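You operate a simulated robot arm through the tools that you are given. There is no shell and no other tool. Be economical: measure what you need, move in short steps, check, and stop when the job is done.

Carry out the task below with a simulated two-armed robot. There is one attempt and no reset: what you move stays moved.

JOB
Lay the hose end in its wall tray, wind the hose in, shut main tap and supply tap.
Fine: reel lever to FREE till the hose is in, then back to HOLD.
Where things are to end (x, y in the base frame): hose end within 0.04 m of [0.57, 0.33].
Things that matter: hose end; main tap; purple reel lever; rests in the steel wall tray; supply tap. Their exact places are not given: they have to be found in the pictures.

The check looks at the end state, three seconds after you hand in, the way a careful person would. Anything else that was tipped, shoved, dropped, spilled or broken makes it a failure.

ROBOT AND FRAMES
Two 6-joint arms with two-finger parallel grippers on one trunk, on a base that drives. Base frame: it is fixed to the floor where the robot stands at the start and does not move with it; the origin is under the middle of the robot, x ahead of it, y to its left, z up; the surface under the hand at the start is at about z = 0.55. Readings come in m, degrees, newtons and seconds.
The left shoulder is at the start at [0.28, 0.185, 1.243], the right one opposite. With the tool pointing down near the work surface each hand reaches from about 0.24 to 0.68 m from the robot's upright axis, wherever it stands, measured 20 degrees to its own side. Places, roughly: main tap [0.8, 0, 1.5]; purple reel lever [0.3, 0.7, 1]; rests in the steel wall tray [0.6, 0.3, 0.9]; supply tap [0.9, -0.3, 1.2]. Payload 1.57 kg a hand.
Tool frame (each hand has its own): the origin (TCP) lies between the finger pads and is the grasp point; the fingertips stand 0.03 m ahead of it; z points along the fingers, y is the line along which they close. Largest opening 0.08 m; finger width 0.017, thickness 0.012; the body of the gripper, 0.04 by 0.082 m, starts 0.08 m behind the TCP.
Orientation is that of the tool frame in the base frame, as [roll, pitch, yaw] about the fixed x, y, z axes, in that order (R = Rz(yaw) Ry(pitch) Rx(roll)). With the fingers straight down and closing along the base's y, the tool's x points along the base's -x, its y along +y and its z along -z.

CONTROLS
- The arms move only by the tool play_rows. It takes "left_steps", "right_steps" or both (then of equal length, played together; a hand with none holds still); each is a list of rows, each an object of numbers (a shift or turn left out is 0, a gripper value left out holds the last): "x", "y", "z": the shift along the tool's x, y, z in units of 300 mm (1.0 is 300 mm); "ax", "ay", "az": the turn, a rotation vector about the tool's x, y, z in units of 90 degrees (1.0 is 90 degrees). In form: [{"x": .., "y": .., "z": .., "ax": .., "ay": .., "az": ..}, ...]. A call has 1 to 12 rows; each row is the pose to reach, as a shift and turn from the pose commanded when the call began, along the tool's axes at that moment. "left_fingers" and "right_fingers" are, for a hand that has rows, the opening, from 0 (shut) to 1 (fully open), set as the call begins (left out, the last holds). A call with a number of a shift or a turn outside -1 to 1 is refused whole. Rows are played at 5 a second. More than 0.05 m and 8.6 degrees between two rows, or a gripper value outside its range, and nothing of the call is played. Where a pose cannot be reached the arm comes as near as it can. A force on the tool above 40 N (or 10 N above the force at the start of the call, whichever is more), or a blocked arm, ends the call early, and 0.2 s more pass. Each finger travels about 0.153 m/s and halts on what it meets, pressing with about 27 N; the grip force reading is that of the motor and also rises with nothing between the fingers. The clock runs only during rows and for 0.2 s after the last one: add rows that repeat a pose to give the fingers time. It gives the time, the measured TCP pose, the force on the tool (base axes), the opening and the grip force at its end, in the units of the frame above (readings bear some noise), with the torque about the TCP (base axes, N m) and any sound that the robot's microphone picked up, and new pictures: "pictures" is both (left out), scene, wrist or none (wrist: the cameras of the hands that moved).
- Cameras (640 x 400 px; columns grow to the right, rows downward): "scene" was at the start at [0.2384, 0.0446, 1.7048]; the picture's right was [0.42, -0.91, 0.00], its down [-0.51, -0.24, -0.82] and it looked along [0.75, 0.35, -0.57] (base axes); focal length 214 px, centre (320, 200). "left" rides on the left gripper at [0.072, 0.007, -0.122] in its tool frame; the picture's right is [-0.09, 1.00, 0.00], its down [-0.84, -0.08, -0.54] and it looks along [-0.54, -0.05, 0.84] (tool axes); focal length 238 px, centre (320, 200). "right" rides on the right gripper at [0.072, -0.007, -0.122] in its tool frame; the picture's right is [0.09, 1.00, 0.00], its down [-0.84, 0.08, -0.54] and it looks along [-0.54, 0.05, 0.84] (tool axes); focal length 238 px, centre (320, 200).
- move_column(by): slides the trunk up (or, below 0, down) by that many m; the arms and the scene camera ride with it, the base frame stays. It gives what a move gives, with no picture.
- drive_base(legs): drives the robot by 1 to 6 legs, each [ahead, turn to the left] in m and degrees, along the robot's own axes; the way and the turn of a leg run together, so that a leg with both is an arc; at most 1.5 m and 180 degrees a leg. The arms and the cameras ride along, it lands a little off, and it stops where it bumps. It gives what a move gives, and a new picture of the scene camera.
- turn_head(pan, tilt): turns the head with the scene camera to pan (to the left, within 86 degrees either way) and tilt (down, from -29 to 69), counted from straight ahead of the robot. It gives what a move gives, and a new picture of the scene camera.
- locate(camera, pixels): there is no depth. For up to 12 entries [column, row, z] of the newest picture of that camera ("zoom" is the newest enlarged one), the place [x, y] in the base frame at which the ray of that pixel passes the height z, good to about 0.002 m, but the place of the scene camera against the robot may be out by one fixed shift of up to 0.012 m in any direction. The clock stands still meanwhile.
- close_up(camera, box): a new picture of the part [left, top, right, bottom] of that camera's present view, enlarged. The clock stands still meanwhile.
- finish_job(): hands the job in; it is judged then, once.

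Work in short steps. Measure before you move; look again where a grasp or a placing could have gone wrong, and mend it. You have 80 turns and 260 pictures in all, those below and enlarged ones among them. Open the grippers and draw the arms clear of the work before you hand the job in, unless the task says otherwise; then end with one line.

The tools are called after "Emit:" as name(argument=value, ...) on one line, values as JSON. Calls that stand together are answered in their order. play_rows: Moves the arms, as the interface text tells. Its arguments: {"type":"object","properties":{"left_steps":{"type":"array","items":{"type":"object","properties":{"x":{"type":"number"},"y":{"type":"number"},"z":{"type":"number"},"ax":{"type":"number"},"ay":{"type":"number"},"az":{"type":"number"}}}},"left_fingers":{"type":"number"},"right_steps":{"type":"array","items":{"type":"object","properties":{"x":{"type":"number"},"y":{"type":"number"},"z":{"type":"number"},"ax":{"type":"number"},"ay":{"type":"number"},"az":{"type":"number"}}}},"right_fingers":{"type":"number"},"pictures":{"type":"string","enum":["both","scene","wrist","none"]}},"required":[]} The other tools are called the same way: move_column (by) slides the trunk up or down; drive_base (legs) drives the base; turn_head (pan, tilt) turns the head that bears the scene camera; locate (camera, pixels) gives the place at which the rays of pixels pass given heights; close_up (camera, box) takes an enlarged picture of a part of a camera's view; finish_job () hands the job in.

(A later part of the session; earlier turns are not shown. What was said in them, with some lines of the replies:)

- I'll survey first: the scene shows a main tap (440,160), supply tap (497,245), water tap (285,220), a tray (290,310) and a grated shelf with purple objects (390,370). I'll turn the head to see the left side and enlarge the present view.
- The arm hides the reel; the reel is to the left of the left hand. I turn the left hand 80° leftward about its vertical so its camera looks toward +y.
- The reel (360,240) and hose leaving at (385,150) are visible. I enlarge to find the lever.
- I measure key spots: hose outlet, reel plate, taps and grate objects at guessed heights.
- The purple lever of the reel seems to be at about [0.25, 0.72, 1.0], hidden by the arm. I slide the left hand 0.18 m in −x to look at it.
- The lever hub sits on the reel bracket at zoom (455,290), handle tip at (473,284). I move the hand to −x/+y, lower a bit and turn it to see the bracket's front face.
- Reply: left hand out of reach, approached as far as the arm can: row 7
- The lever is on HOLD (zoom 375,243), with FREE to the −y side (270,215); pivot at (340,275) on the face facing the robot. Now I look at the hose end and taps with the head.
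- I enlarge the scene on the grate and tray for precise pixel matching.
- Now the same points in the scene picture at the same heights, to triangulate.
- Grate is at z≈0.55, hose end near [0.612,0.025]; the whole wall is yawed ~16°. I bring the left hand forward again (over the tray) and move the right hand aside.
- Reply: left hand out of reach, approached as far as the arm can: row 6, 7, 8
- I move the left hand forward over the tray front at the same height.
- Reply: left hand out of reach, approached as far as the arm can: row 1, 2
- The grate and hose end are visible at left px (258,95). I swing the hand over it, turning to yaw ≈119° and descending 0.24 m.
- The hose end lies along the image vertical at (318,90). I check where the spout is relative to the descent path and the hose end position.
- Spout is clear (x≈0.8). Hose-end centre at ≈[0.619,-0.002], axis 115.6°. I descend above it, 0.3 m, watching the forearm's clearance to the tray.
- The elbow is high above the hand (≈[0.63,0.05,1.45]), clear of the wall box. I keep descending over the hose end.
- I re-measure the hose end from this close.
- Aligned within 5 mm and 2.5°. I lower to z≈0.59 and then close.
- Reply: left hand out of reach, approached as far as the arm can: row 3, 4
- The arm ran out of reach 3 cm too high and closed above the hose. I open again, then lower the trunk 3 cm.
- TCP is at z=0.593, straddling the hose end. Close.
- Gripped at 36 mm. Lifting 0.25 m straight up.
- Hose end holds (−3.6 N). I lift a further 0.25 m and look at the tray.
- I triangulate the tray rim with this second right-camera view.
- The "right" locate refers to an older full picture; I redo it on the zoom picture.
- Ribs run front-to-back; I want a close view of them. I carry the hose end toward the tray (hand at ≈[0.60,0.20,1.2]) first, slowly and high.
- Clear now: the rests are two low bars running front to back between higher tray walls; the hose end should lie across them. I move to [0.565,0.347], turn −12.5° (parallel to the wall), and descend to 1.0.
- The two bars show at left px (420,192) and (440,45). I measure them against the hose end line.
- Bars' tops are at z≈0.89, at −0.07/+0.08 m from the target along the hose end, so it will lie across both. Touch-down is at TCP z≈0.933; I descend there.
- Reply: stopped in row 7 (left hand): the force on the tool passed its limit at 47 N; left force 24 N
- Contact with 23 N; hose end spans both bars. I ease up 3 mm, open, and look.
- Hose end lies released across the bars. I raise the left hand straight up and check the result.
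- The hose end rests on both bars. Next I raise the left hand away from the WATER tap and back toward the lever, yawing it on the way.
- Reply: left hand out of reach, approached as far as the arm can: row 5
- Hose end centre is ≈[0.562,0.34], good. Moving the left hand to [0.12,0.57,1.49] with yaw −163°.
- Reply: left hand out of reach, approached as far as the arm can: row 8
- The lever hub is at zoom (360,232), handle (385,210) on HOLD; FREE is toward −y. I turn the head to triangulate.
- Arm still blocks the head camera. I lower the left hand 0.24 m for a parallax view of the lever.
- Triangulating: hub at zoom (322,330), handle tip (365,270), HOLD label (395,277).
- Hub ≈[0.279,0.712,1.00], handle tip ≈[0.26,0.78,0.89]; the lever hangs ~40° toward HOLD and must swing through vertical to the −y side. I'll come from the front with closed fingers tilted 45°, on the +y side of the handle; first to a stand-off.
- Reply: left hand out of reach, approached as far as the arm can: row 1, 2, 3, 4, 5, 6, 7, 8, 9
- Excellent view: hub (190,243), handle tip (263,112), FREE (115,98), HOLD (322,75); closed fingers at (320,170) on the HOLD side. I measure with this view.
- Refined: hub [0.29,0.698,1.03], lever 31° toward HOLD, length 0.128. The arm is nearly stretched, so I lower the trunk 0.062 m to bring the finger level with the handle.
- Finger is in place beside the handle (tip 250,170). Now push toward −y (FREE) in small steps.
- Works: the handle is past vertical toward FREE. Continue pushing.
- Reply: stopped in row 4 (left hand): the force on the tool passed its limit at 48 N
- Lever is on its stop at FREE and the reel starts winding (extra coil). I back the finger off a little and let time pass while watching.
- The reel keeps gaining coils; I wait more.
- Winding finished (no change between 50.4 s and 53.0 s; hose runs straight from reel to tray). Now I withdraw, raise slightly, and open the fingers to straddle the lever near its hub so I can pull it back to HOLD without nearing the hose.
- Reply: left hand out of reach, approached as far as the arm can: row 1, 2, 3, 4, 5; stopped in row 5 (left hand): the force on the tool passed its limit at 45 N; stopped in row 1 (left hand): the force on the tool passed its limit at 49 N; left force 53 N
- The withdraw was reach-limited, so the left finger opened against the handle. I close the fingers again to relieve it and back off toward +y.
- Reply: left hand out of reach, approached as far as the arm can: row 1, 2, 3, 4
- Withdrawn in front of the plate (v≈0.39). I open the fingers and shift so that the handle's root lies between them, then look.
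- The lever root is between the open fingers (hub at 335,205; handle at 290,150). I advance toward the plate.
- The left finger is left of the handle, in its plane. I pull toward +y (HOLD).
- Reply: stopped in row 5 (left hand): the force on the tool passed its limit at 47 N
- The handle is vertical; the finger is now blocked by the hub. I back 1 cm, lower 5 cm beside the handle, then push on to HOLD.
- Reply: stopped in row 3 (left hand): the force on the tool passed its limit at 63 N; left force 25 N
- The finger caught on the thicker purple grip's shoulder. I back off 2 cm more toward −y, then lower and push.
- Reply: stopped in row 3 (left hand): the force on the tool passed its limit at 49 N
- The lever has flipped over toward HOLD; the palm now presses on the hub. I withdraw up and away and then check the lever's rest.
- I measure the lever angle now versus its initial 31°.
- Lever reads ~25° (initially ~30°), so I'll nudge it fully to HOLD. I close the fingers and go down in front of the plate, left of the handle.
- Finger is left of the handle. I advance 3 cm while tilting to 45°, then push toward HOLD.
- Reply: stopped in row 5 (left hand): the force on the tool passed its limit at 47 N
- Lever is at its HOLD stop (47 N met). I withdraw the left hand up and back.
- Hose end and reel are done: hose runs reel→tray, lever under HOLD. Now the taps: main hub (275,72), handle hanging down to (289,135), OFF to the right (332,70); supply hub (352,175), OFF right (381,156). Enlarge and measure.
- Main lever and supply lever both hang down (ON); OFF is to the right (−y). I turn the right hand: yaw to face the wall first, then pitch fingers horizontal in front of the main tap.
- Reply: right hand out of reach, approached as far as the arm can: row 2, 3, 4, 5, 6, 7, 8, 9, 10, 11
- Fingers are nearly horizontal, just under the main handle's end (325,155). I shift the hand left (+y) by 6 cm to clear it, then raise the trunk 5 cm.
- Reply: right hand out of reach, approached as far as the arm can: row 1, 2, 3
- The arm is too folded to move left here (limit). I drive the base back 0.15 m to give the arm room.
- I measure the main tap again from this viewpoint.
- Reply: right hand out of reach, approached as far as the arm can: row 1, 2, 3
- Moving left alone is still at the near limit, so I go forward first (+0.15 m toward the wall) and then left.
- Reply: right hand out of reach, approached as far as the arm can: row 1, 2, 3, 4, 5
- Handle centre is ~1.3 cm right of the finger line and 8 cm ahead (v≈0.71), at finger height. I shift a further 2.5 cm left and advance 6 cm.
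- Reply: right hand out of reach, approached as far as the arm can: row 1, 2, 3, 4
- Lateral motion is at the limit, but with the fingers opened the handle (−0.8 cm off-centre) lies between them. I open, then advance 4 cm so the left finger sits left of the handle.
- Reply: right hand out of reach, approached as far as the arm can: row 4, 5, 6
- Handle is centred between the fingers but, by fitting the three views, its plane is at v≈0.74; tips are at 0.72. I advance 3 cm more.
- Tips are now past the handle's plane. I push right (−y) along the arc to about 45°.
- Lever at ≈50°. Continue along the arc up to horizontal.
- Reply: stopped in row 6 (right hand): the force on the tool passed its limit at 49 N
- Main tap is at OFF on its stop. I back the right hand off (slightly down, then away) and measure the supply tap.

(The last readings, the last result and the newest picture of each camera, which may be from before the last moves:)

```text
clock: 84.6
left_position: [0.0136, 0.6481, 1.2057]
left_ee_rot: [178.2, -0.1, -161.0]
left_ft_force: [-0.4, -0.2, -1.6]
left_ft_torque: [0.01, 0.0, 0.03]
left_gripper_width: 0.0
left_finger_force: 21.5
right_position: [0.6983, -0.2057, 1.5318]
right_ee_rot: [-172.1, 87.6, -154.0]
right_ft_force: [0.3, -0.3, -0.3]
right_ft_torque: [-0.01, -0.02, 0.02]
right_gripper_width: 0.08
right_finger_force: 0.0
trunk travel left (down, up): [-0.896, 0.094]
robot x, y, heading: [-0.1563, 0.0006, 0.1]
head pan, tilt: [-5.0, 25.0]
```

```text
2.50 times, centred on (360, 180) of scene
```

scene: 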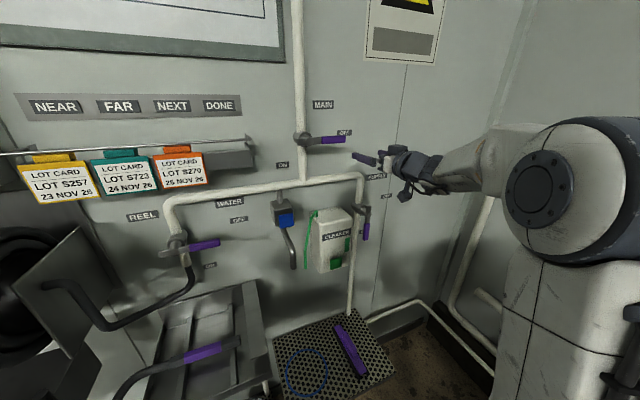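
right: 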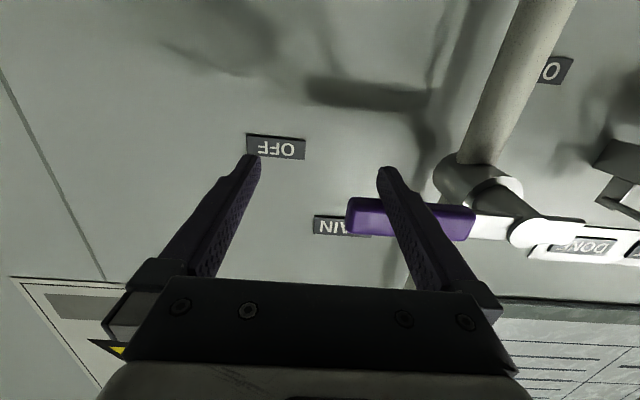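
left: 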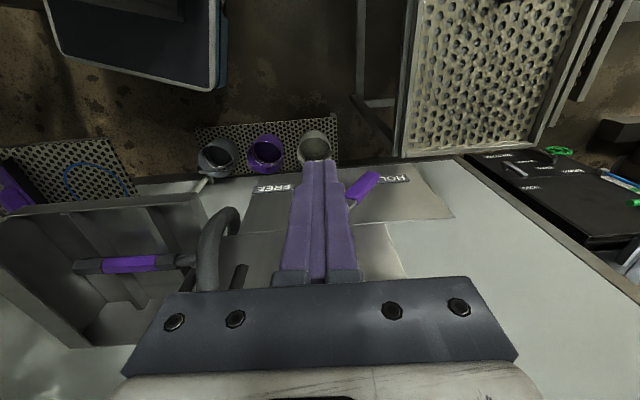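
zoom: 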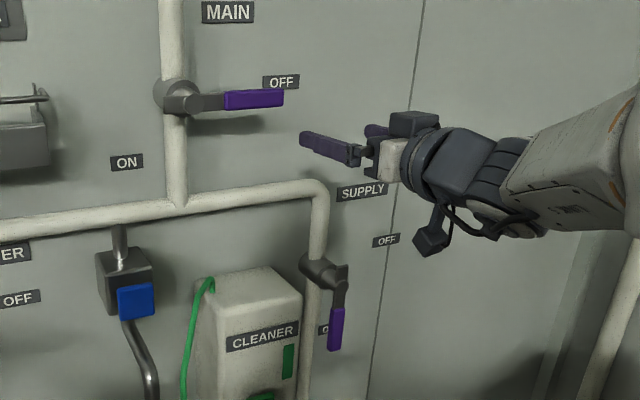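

Main lever is horizontal at OFF. Now locate supply: lever centre zoom (340,280), end (334,350), and main lever for calibration.

Emit:
locate(camera="zoom", pixels=[[340, 280, 1.25], [340, 280, 1.2], [340, 280, 1.3], [334, 350, 1.15], [334, 350, 1.1], [334, 350, 1.05], [386, 240, 1.2], [180, 102, 1.55], [180, 102, 1.6]])

```text
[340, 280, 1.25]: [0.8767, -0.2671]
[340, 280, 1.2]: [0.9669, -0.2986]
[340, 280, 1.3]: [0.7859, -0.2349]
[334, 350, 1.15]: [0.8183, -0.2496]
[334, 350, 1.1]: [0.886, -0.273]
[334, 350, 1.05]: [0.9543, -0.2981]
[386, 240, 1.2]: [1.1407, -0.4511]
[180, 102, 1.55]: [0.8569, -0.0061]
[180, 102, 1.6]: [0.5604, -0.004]
```

Supply lever: hub ≈[0.86,−0.275,1.26], end z≈1.125, with the cleaner box close on its left, so I'll use a narrower opening (0.05 m). I move the right hand down and right in front of it, at stand-off distance.

Emit:
play_rows(right_steps=[{"y": -0.1, "x": 0.08}, {"y": -0.2, "x": 0.16}, {"y": -0.3, "x": 0.26}, {"y": -0.383, "x": 0.38}, {"y": -0.383, "x": 0.53}, {"y": -0.383, "x": 0.68}, {"y": -0.383, "x": 0.83}, {"y": -0.383, "x": 0.98}], right_fingers=0.65, pictures="both")

```text
clock: 86.4
left_position: [0.0149, 0.6489, 1.2064]
left_ee_rot: [178.3, -0.1, -161.0]
left_ft_force: [0.1, 0.2, -0.4]
left_ft_torque: [0.01, -0.03, -0.02]
left_gripper_width: 0.0004
left_finger_force: 21.0
right_position: [0.7218, -0.3218, 1.2387]
right_ee_rot: [-171.5, 87.5, -153.5]
right_ft_force: [-0.6, -0.6, 0.6]
right_ft_torque: [0.05, -0.01, 0.0]
right_gripper_width: 0.0521
right_finger_force: 0.0
trunk travel left (down, up): [-0.896, 0.094]
robot x, y, heading: [-0.1532, 0.0011, 0.3]
head pan, tilt: [-5.0, 25.0]
```

scene: 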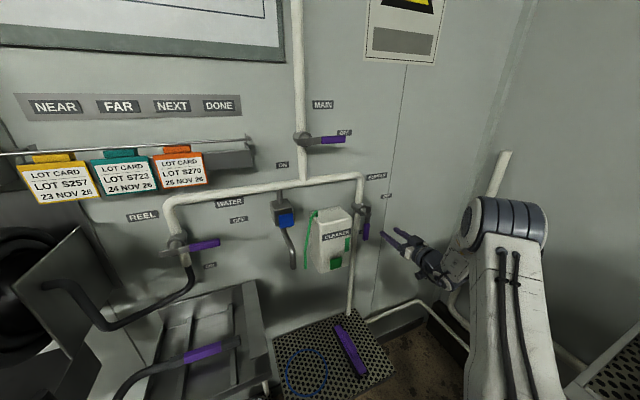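
right: 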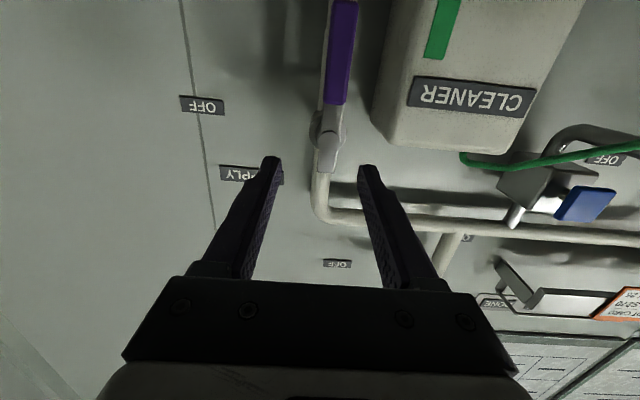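

Well aligned: hub (328,135), handle (340,50), box edge (380,110). I lower 8 cm more and look.

Emit:
play_rows(right_steps=[{"x": 0.1}, {"x": 0.2}, {"x": 0.28}], pictures="wrist")

```text
clock: 87.2
left_position: [0.0136, 0.6497, 1.2068]
left_ee_rot: [178.2, -0.1, -161.1]
left_ft_force: [0.0, 0.2, 0.5]
left_ft_torque: [0.0, 0.01, 0.01]
left_gripper_width: 0.0
left_finger_force: 21.5
right_position: [0.7193, -0.3237, 1.1536]
right_ee_rot: [-171.6, 87.6, -153.5]
right_ft_force: [-0.1, -0.2, -0.3]
right_ft_torque: [-0.01, -0.02, 0.01]
right_gripper_width: 0.0518
right_finger_force: 0.0
trunk travel left (down, up): [-0.896, 0.094]
robot x, y, heading: [-0.1535, 0.0005, 0.2]
head pan, tilt: [-5.0, 25.0]
```

right: 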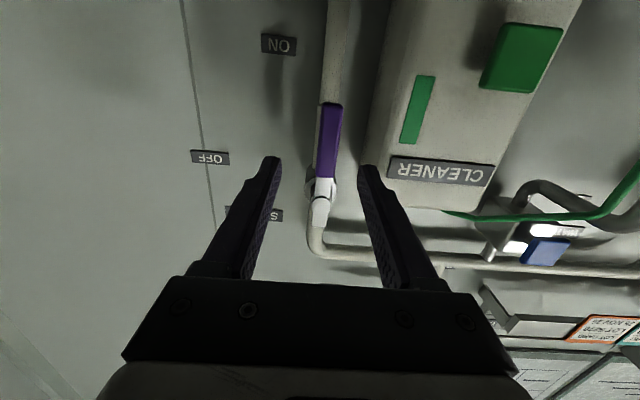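

The cleaner box leaves only ~1.5–2 cm beside the handle, so I'll start the turn by pushing the lever's short upper stub to the left (above the box), then finish from below the handle. Close fingers and go to the right of the stub at z≈1.283.

Emit:
play_rows(right_steps=[{"y": -0.07, "x": -0.08}, {"y": -0.135, "x": -0.18}, {"y": -0.135, "x": -0.3}, {"y": -0.135, "x": -0.43}, {"y": -0.135, "x": -0.43, "z": 0.12}, {"y": -0.135, "x": -0.43, "z": 0.22}], right_fingers=0, pictures="wrist")

```text
clock: 88.6
left_position: [0.0137, 0.6474, 1.2057]
left_ee_rot: [178.2, -0.1, -161.0]
left_ft_force: [-0.1, -0.6, -0.1]
left_ft_torque: [-0.01, 0.02, 0.01]
left_gripper_width: 0.0
left_finger_force: 21.5
right_position: [0.8003, -0.339, 1.2808]
right_ee_rot: [-173.2, 87.7, -155.0]
right_ft_force: [0.4, -0.2, -0.2]
right_ft_torque: [-0.02, 0.02, -0.03]
right_gripper_width: 0.0001
right_finger_force: 21.7
trunk travel left (down, up): [-0.896, 0.094]
robot x, y, heading: [-0.1522, 0.0005, 0.4]
head pan, tilt: [-5.0, 25.0]
```

right: 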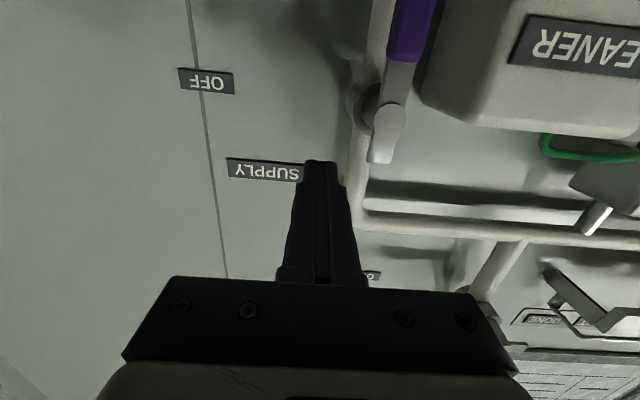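

Stub is 5 cm to the left at finger height. I advance 6 cm and push left in small steps.

Emit:
play_rows(right_steps=[{"z": 0.1}, {"z": 0.19}, {"z": 0.19, "y": 0.05, "x": -0.02}, {"z": 0.19, "y": 0.09, "x": -0.03}, {"z": 0.19, "y": 0.12, "x": -0.04}, {"z": 0.19, "y": 0.15, "x": -0.045}, {"z": 0.19, "y": 0.18, "x": -0.045}], pictures="both")

```text
clock: 90.2
left_position: [0.014, 0.6475, 1.2059]
left_ee_rot: [178.3, -0.1, -161.1]
left_ft_force: [0.0, 0.4, 0.8]
left_ft_torque: [-0.03, 0.0, 0.03]
left_gripper_width: 0.0
left_finger_force: 21.3
right_position: [0.837, -0.2687, 1.2935]
right_ee_rot: [-172.6, 87.5, -154.4]
right_ft_force: [-1.3, -5.0, 0.6]
right_ft_torque: [-0.07, 0.01, -0.06]
right_gripper_width: 0.0001
right_finger_force: 20.5
trunk travel left (down, up): [-0.896, 0.094]
robot x, y, heading: [-0.1499, -0.0009, 0.2]
head pan, tilt: [-5.0, 25.0]
```

scene: 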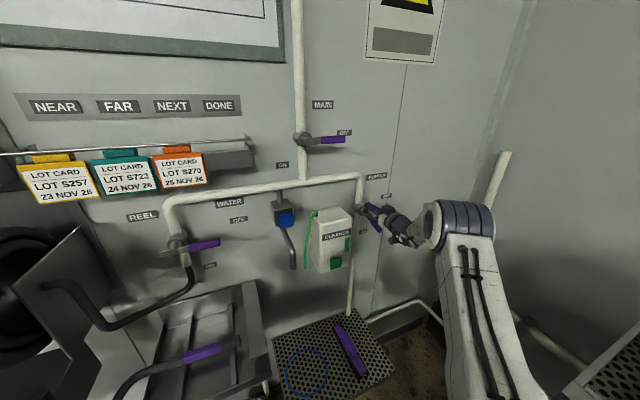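
right: 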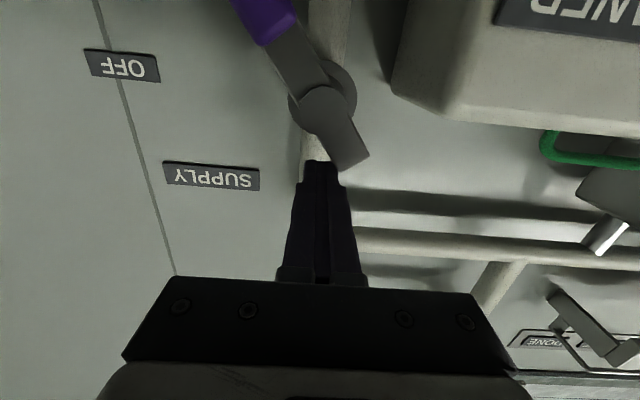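

Works: the lever has turned ~35°. Push 2 cm further.

Emit:
play_rows(right_steps=[{"y": 0.03}, {"y": 0.06, "x": 0.01}, {"y": 0.08, "x": 0.03}], pictures="wrist")

```text
clock: 91.0
left_position: [0.0139, 0.6477, 1.2062]
left_ee_rot: [178.1, -0.1, -160.9]
left_ft_force: [-0.1, 0.1, -0.1]
left_ft_torque: [-0.02, 0.0, 0.01]
left_gripper_width: 0.0
left_finger_force: 21.5
right_position: [0.8303, -0.2458, 1.285]
right_ee_rot: [-169.4, 87.8, -151.2]
right_ft_force: [2.7, -2.6, 5.6]
right_ft_torque: [0.03, -0.1, -0.09]
right_gripper_width: 0.0
right_finger_force: 21.5
trunk travel left (down, up): [-0.896, 0.094]
robot x, y, heading: [-0.1488, -0.0006, 0.2]
head pan, tilt: [-5.0, 25.0]
```

right: 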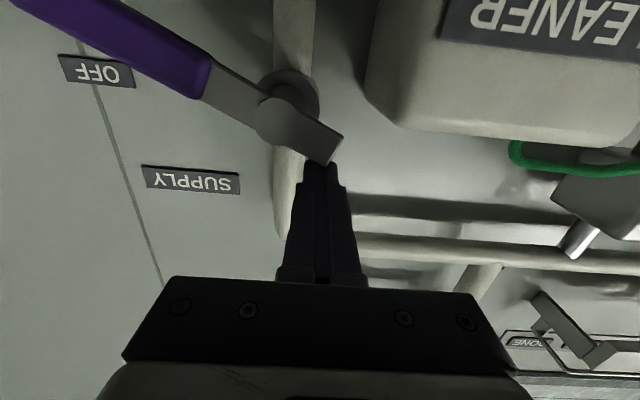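

Lever ≈62° now. I retreat, go under the handle from the right-hand side, and then lift it to the stop.

Emit:
play_rows(right_steps=[{"z": -0.14}, {"z": -0.28}, {"z": -0.28, "y": -0.12, "x": 0.06}, {"z": -0.28, "y": -0.22, "x": 0.16}, {"z": -0.28, "y": -0.31, "x": 0.27}, {"z": -0.28, "y": -0.39, "x": 0.38}], pictures="wrist")

```text
clock: 92.4
left_position: [0.0144, 0.6482, 1.2064]
left_ee_rot: [178.2, -0.1, -161.0]
left_ft_force: [-0.4, -0.5, -0.4]
left_ft_torque: [0.0, -0.01, 0.03]
left_gripper_width: 0.0001
left_finger_force: 21.6
right_position: [0.7807, -0.387, 1.1722]
right_ee_rot: [-172.1, 87.5, -153.9]
right_ft_force: [-0.1, -0.9, -0.1]
right_ft_torque: [-0.01, 0.03, -0.01]
right_gripper_width: 0.0003
right_finger_force: 20.8
trunk travel left (down, up): [-0.896, 0.094]
robot x, y, heading: [-0.1547, 0.0036, 0.4]
head pan, tilt: [-5.0, 25.0]
```

right: 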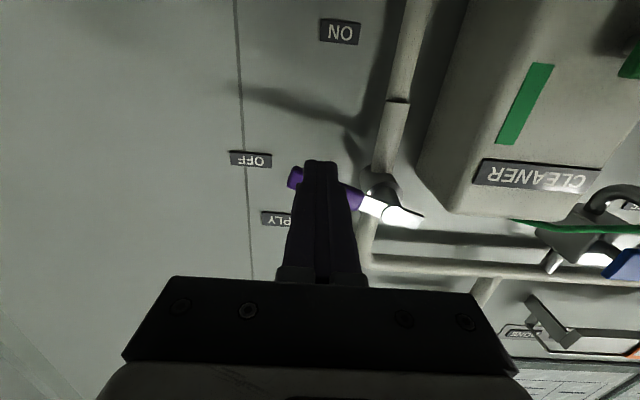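

The finger is below the handle (handle at rows 175–200). I advance 8.5 cm and lift to the stop.

Emit:
play_rows(right_steps=[{"z": 0.1}, {"z": 0.2}, {"z": 0.29}, {"z": 0.29, "x": -0.05}, {"z": 0.29, "x": -0.1}, {"z": 0.29, "x": -0.15}, {"z": 0.29, "x": -0.19}, {"z": 0.29, "x": -0.23}, {"z": 0.29, "x": -0.27}, {"z": 0.29, "x": -0.31}], pictures="both")

```text
clock: 94.4
left_position: [0.0143, 0.6478, 1.2056]
left_ee_rot: [178.2, -0.1, -161.0]
left_ft_force: [0.8, -0.3, 0.0]
left_ft_torque: [-0.01, 0.06, 0.01]
left_gripper_width: 0.0
left_finger_force: 21.2
right_position: [0.8643, -0.3566, 1.2308]
right_ee_rot: [175.4, 85.7, -166.5]
right_ft_force: [-3.9, 0.1, -7.3]
right_ft_torque: [-0.05, 0.01, -0.03]
right_gripper_width: 0.0
right_finger_force: 21.8
trunk travel left (down, up): [-0.896, 0.094]
robot x, y, heading: [-0.1531, -0.0018, 0.6]
head pan, tilt: [-5.0, 25.0]
stopped in row 10 (right hand): the force on the tool passed its limit at 44 N (the readings are from after the stop); the commanded pose is now the measured one
```

scene: 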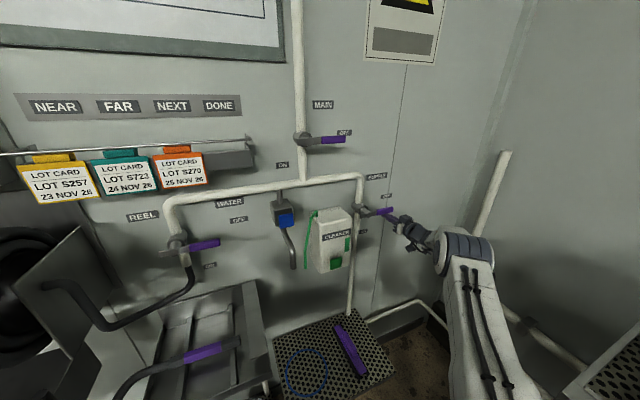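
right: 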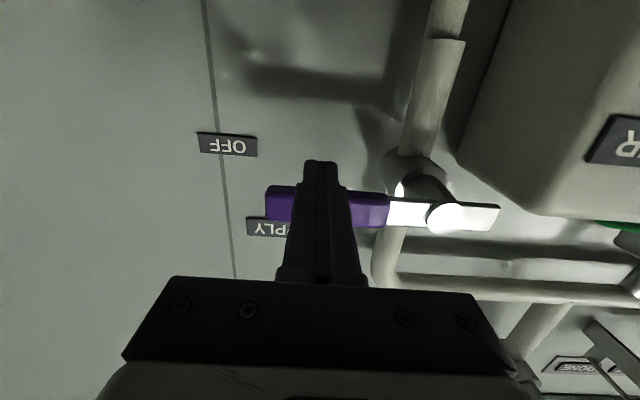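

Supply lever is horizontal on its OFF stop. I ease down, back off, open both grippers, and then check everything with close-ups.

Emit:
play_rows(right_steps=[{"x": 0.04}, {"x": 0.05, "z": -0.12}, {"x": 0.05, "z": -0.25}, {"x": 0.05, "z": -0.38}, {"x": 0.05, "z": -0.5}, {"x": 0.05, "z": -0.6}], right_fingers=0, pictures="none")

Emit:
play_rows(left_steps=[{"z": -0.1}, {"z": -0.2}, {"z": -0.3}, {"z": -0.3}], right_steps=[{"z": 0}, {"z": 0}, {"z": 0}, {"z": 0}], left_fingers=1, right_fingers=1, pictures="both")

Emit:
close_up(camera="scene", box=[260, 90, 440, 270])

Emit:
turn_head(pan=35, tilt=35)

Emit:
close_up(camera="left", box=[0, 40, 480, 340])

```text
clock: 95.8
left_position: [0.0135, 0.6478, 1.2052]
left_ee_rot: [178.2, 0.0, -161.0]
left_ft_force: [-0.4, -0.2, 0.9]
left_ft_torque: [0.01, 0.02, 0.0]
left_gripper_width: 0.0
left_finger_force: 21.0
right_position: [0.6938, -0.4117, 1.2325]
right_ee_rot: [177.5, 86.0, -164.3]
right_ft_force: [0.1, 0.7, 0.1]
right_ft_torque: [-0.02, -0.05, 0.03]
right_gripper_width: 0.0
right_finger_force: 21.3
trunk travel left (down, up): [-0.896, 0.094]
robot x, y, heading: [-0.1499, 0.0021, 0.4]
head pan, tilt: [-5.0, 25.0]
```

```text
clock: 96.8
left_position: [0.0149, 0.6458, 1.2959]
left_ee_rot: [178.1, -0.1, -161.0]
left_ft_force: [-0.2, 0.0, 0.7]
left_ft_torque: [0.01, -0.02, -0.02]
left_gripper_width: 0.0799
left_finger_force: 0.1
right_position: [0.6942, -0.4127, 1.2321]
right_ee_rot: [176.7, 86.0, -165.2]
right_ft_force: [0.5, 0.1, -0.3]
right_ft_torque: [0.02, 0.0, -0.03]
right_gripper_width: 0.0802
right_finger_force: 0.1
trunk travel left (down, up): [-0.896, 0.094]
robot x, y, heading: [-0.1504, -0.0005, 0.1]
head pan, tilt: [-5.0, 25.0]
```

scene: 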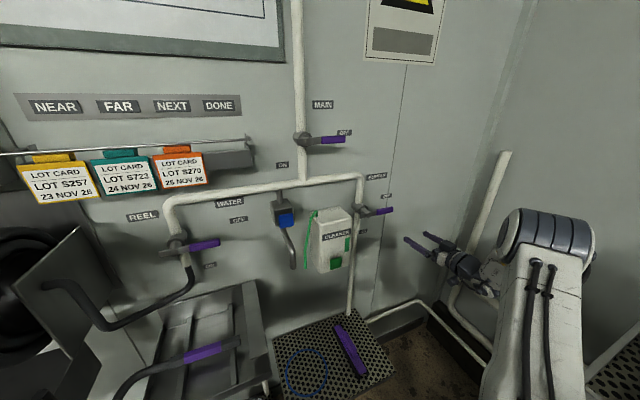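
right: 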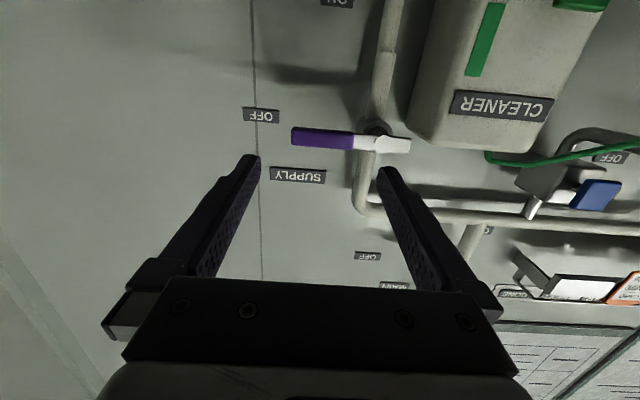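
left: 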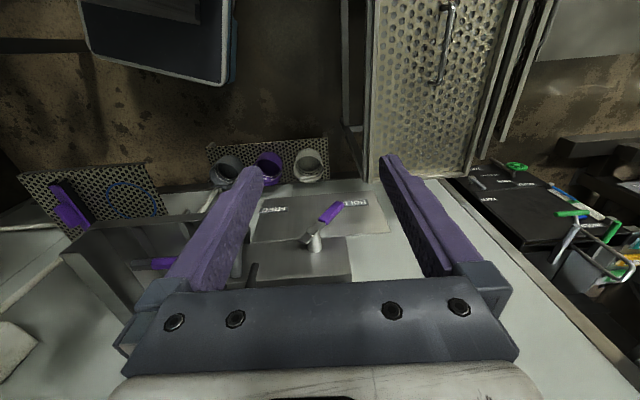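

```text
2.22 times, centred on (350, 180) of scene
```

zoom: 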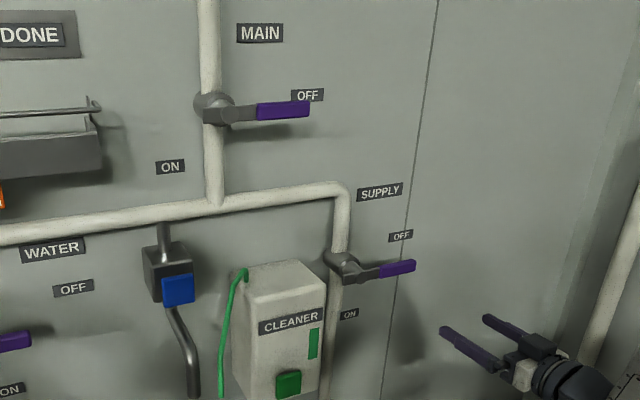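

```text
clock: 97.9
left_position: [0.0148, 0.6447, 1.2945]
left_ee_rot: [178.3, -0.1, -161.0]
left_ft_force: [0.3, 0.2, -0.5]
left_ft_torque: [0.02, 0.01, 0.01]
left_gripper_width: 0.0802
left_finger_force: 0.1
right_position: [0.6929, -0.4127, 1.2305]
right_ee_rot: [176.7, 85.9, -165.2]
right_ft_force: [0.6, 0.7, -1.1]
right_ft_torque: [-0.01, -0.01, 0.01]
right_gripper_width: 0.0801
right_finger_force: 0.1
trunk travel left (down, up): [-0.896, 0.094]
robot x, y, heading: [-0.1515, -0.0041, 0.3]
head pan, tilt: [35.0, 35.0]
```

scene: 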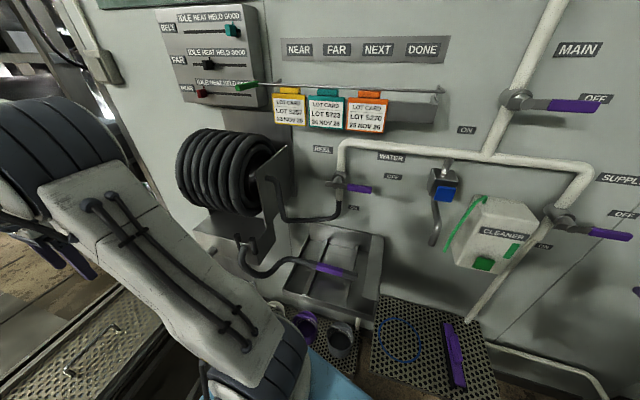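

```text
1.33 times, centred on (240, 190) of left
```

zoom: 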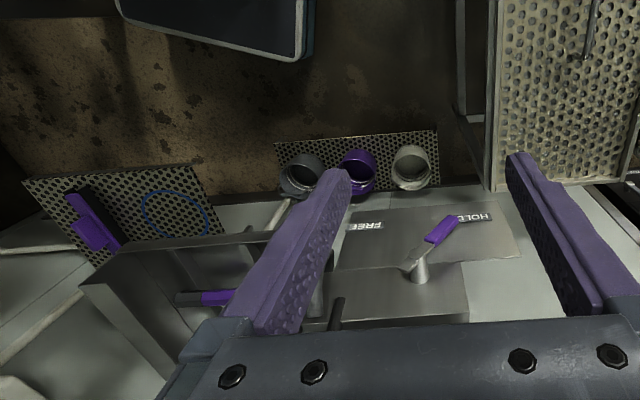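

All as wanted: both taps at OFF, lever at HOLD, hose wound. A last check of the hose end position.

Emit:
locate(camera="scene", pixels=[[333, 269, 0.908], [314, 263, 0.908], [357, 275, 0.908]])

Emit:
close_up(camera="scene", box=[180, 120, 400, 320])

```text
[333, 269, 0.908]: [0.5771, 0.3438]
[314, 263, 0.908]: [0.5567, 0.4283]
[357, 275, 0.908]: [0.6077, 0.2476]
```

```text
2.00 times, centred on (290, 220) of scene
5 turns are left
```

zoom: 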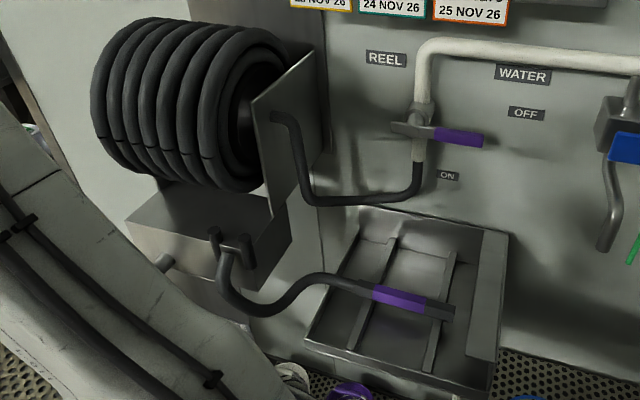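

The hose end lies across both rests at ≈[0.575,0.34], within tolerance; everything is clear. Handing in.

Emit:
finish_job()

```text
The job is handed in.
```

The hose end rests in its wall tray at about [0.575, 0.34], the hose is wound in, the reel lever is back at HOLD, and the main and supply taps are both at OFF. Both grippers are open and clear.
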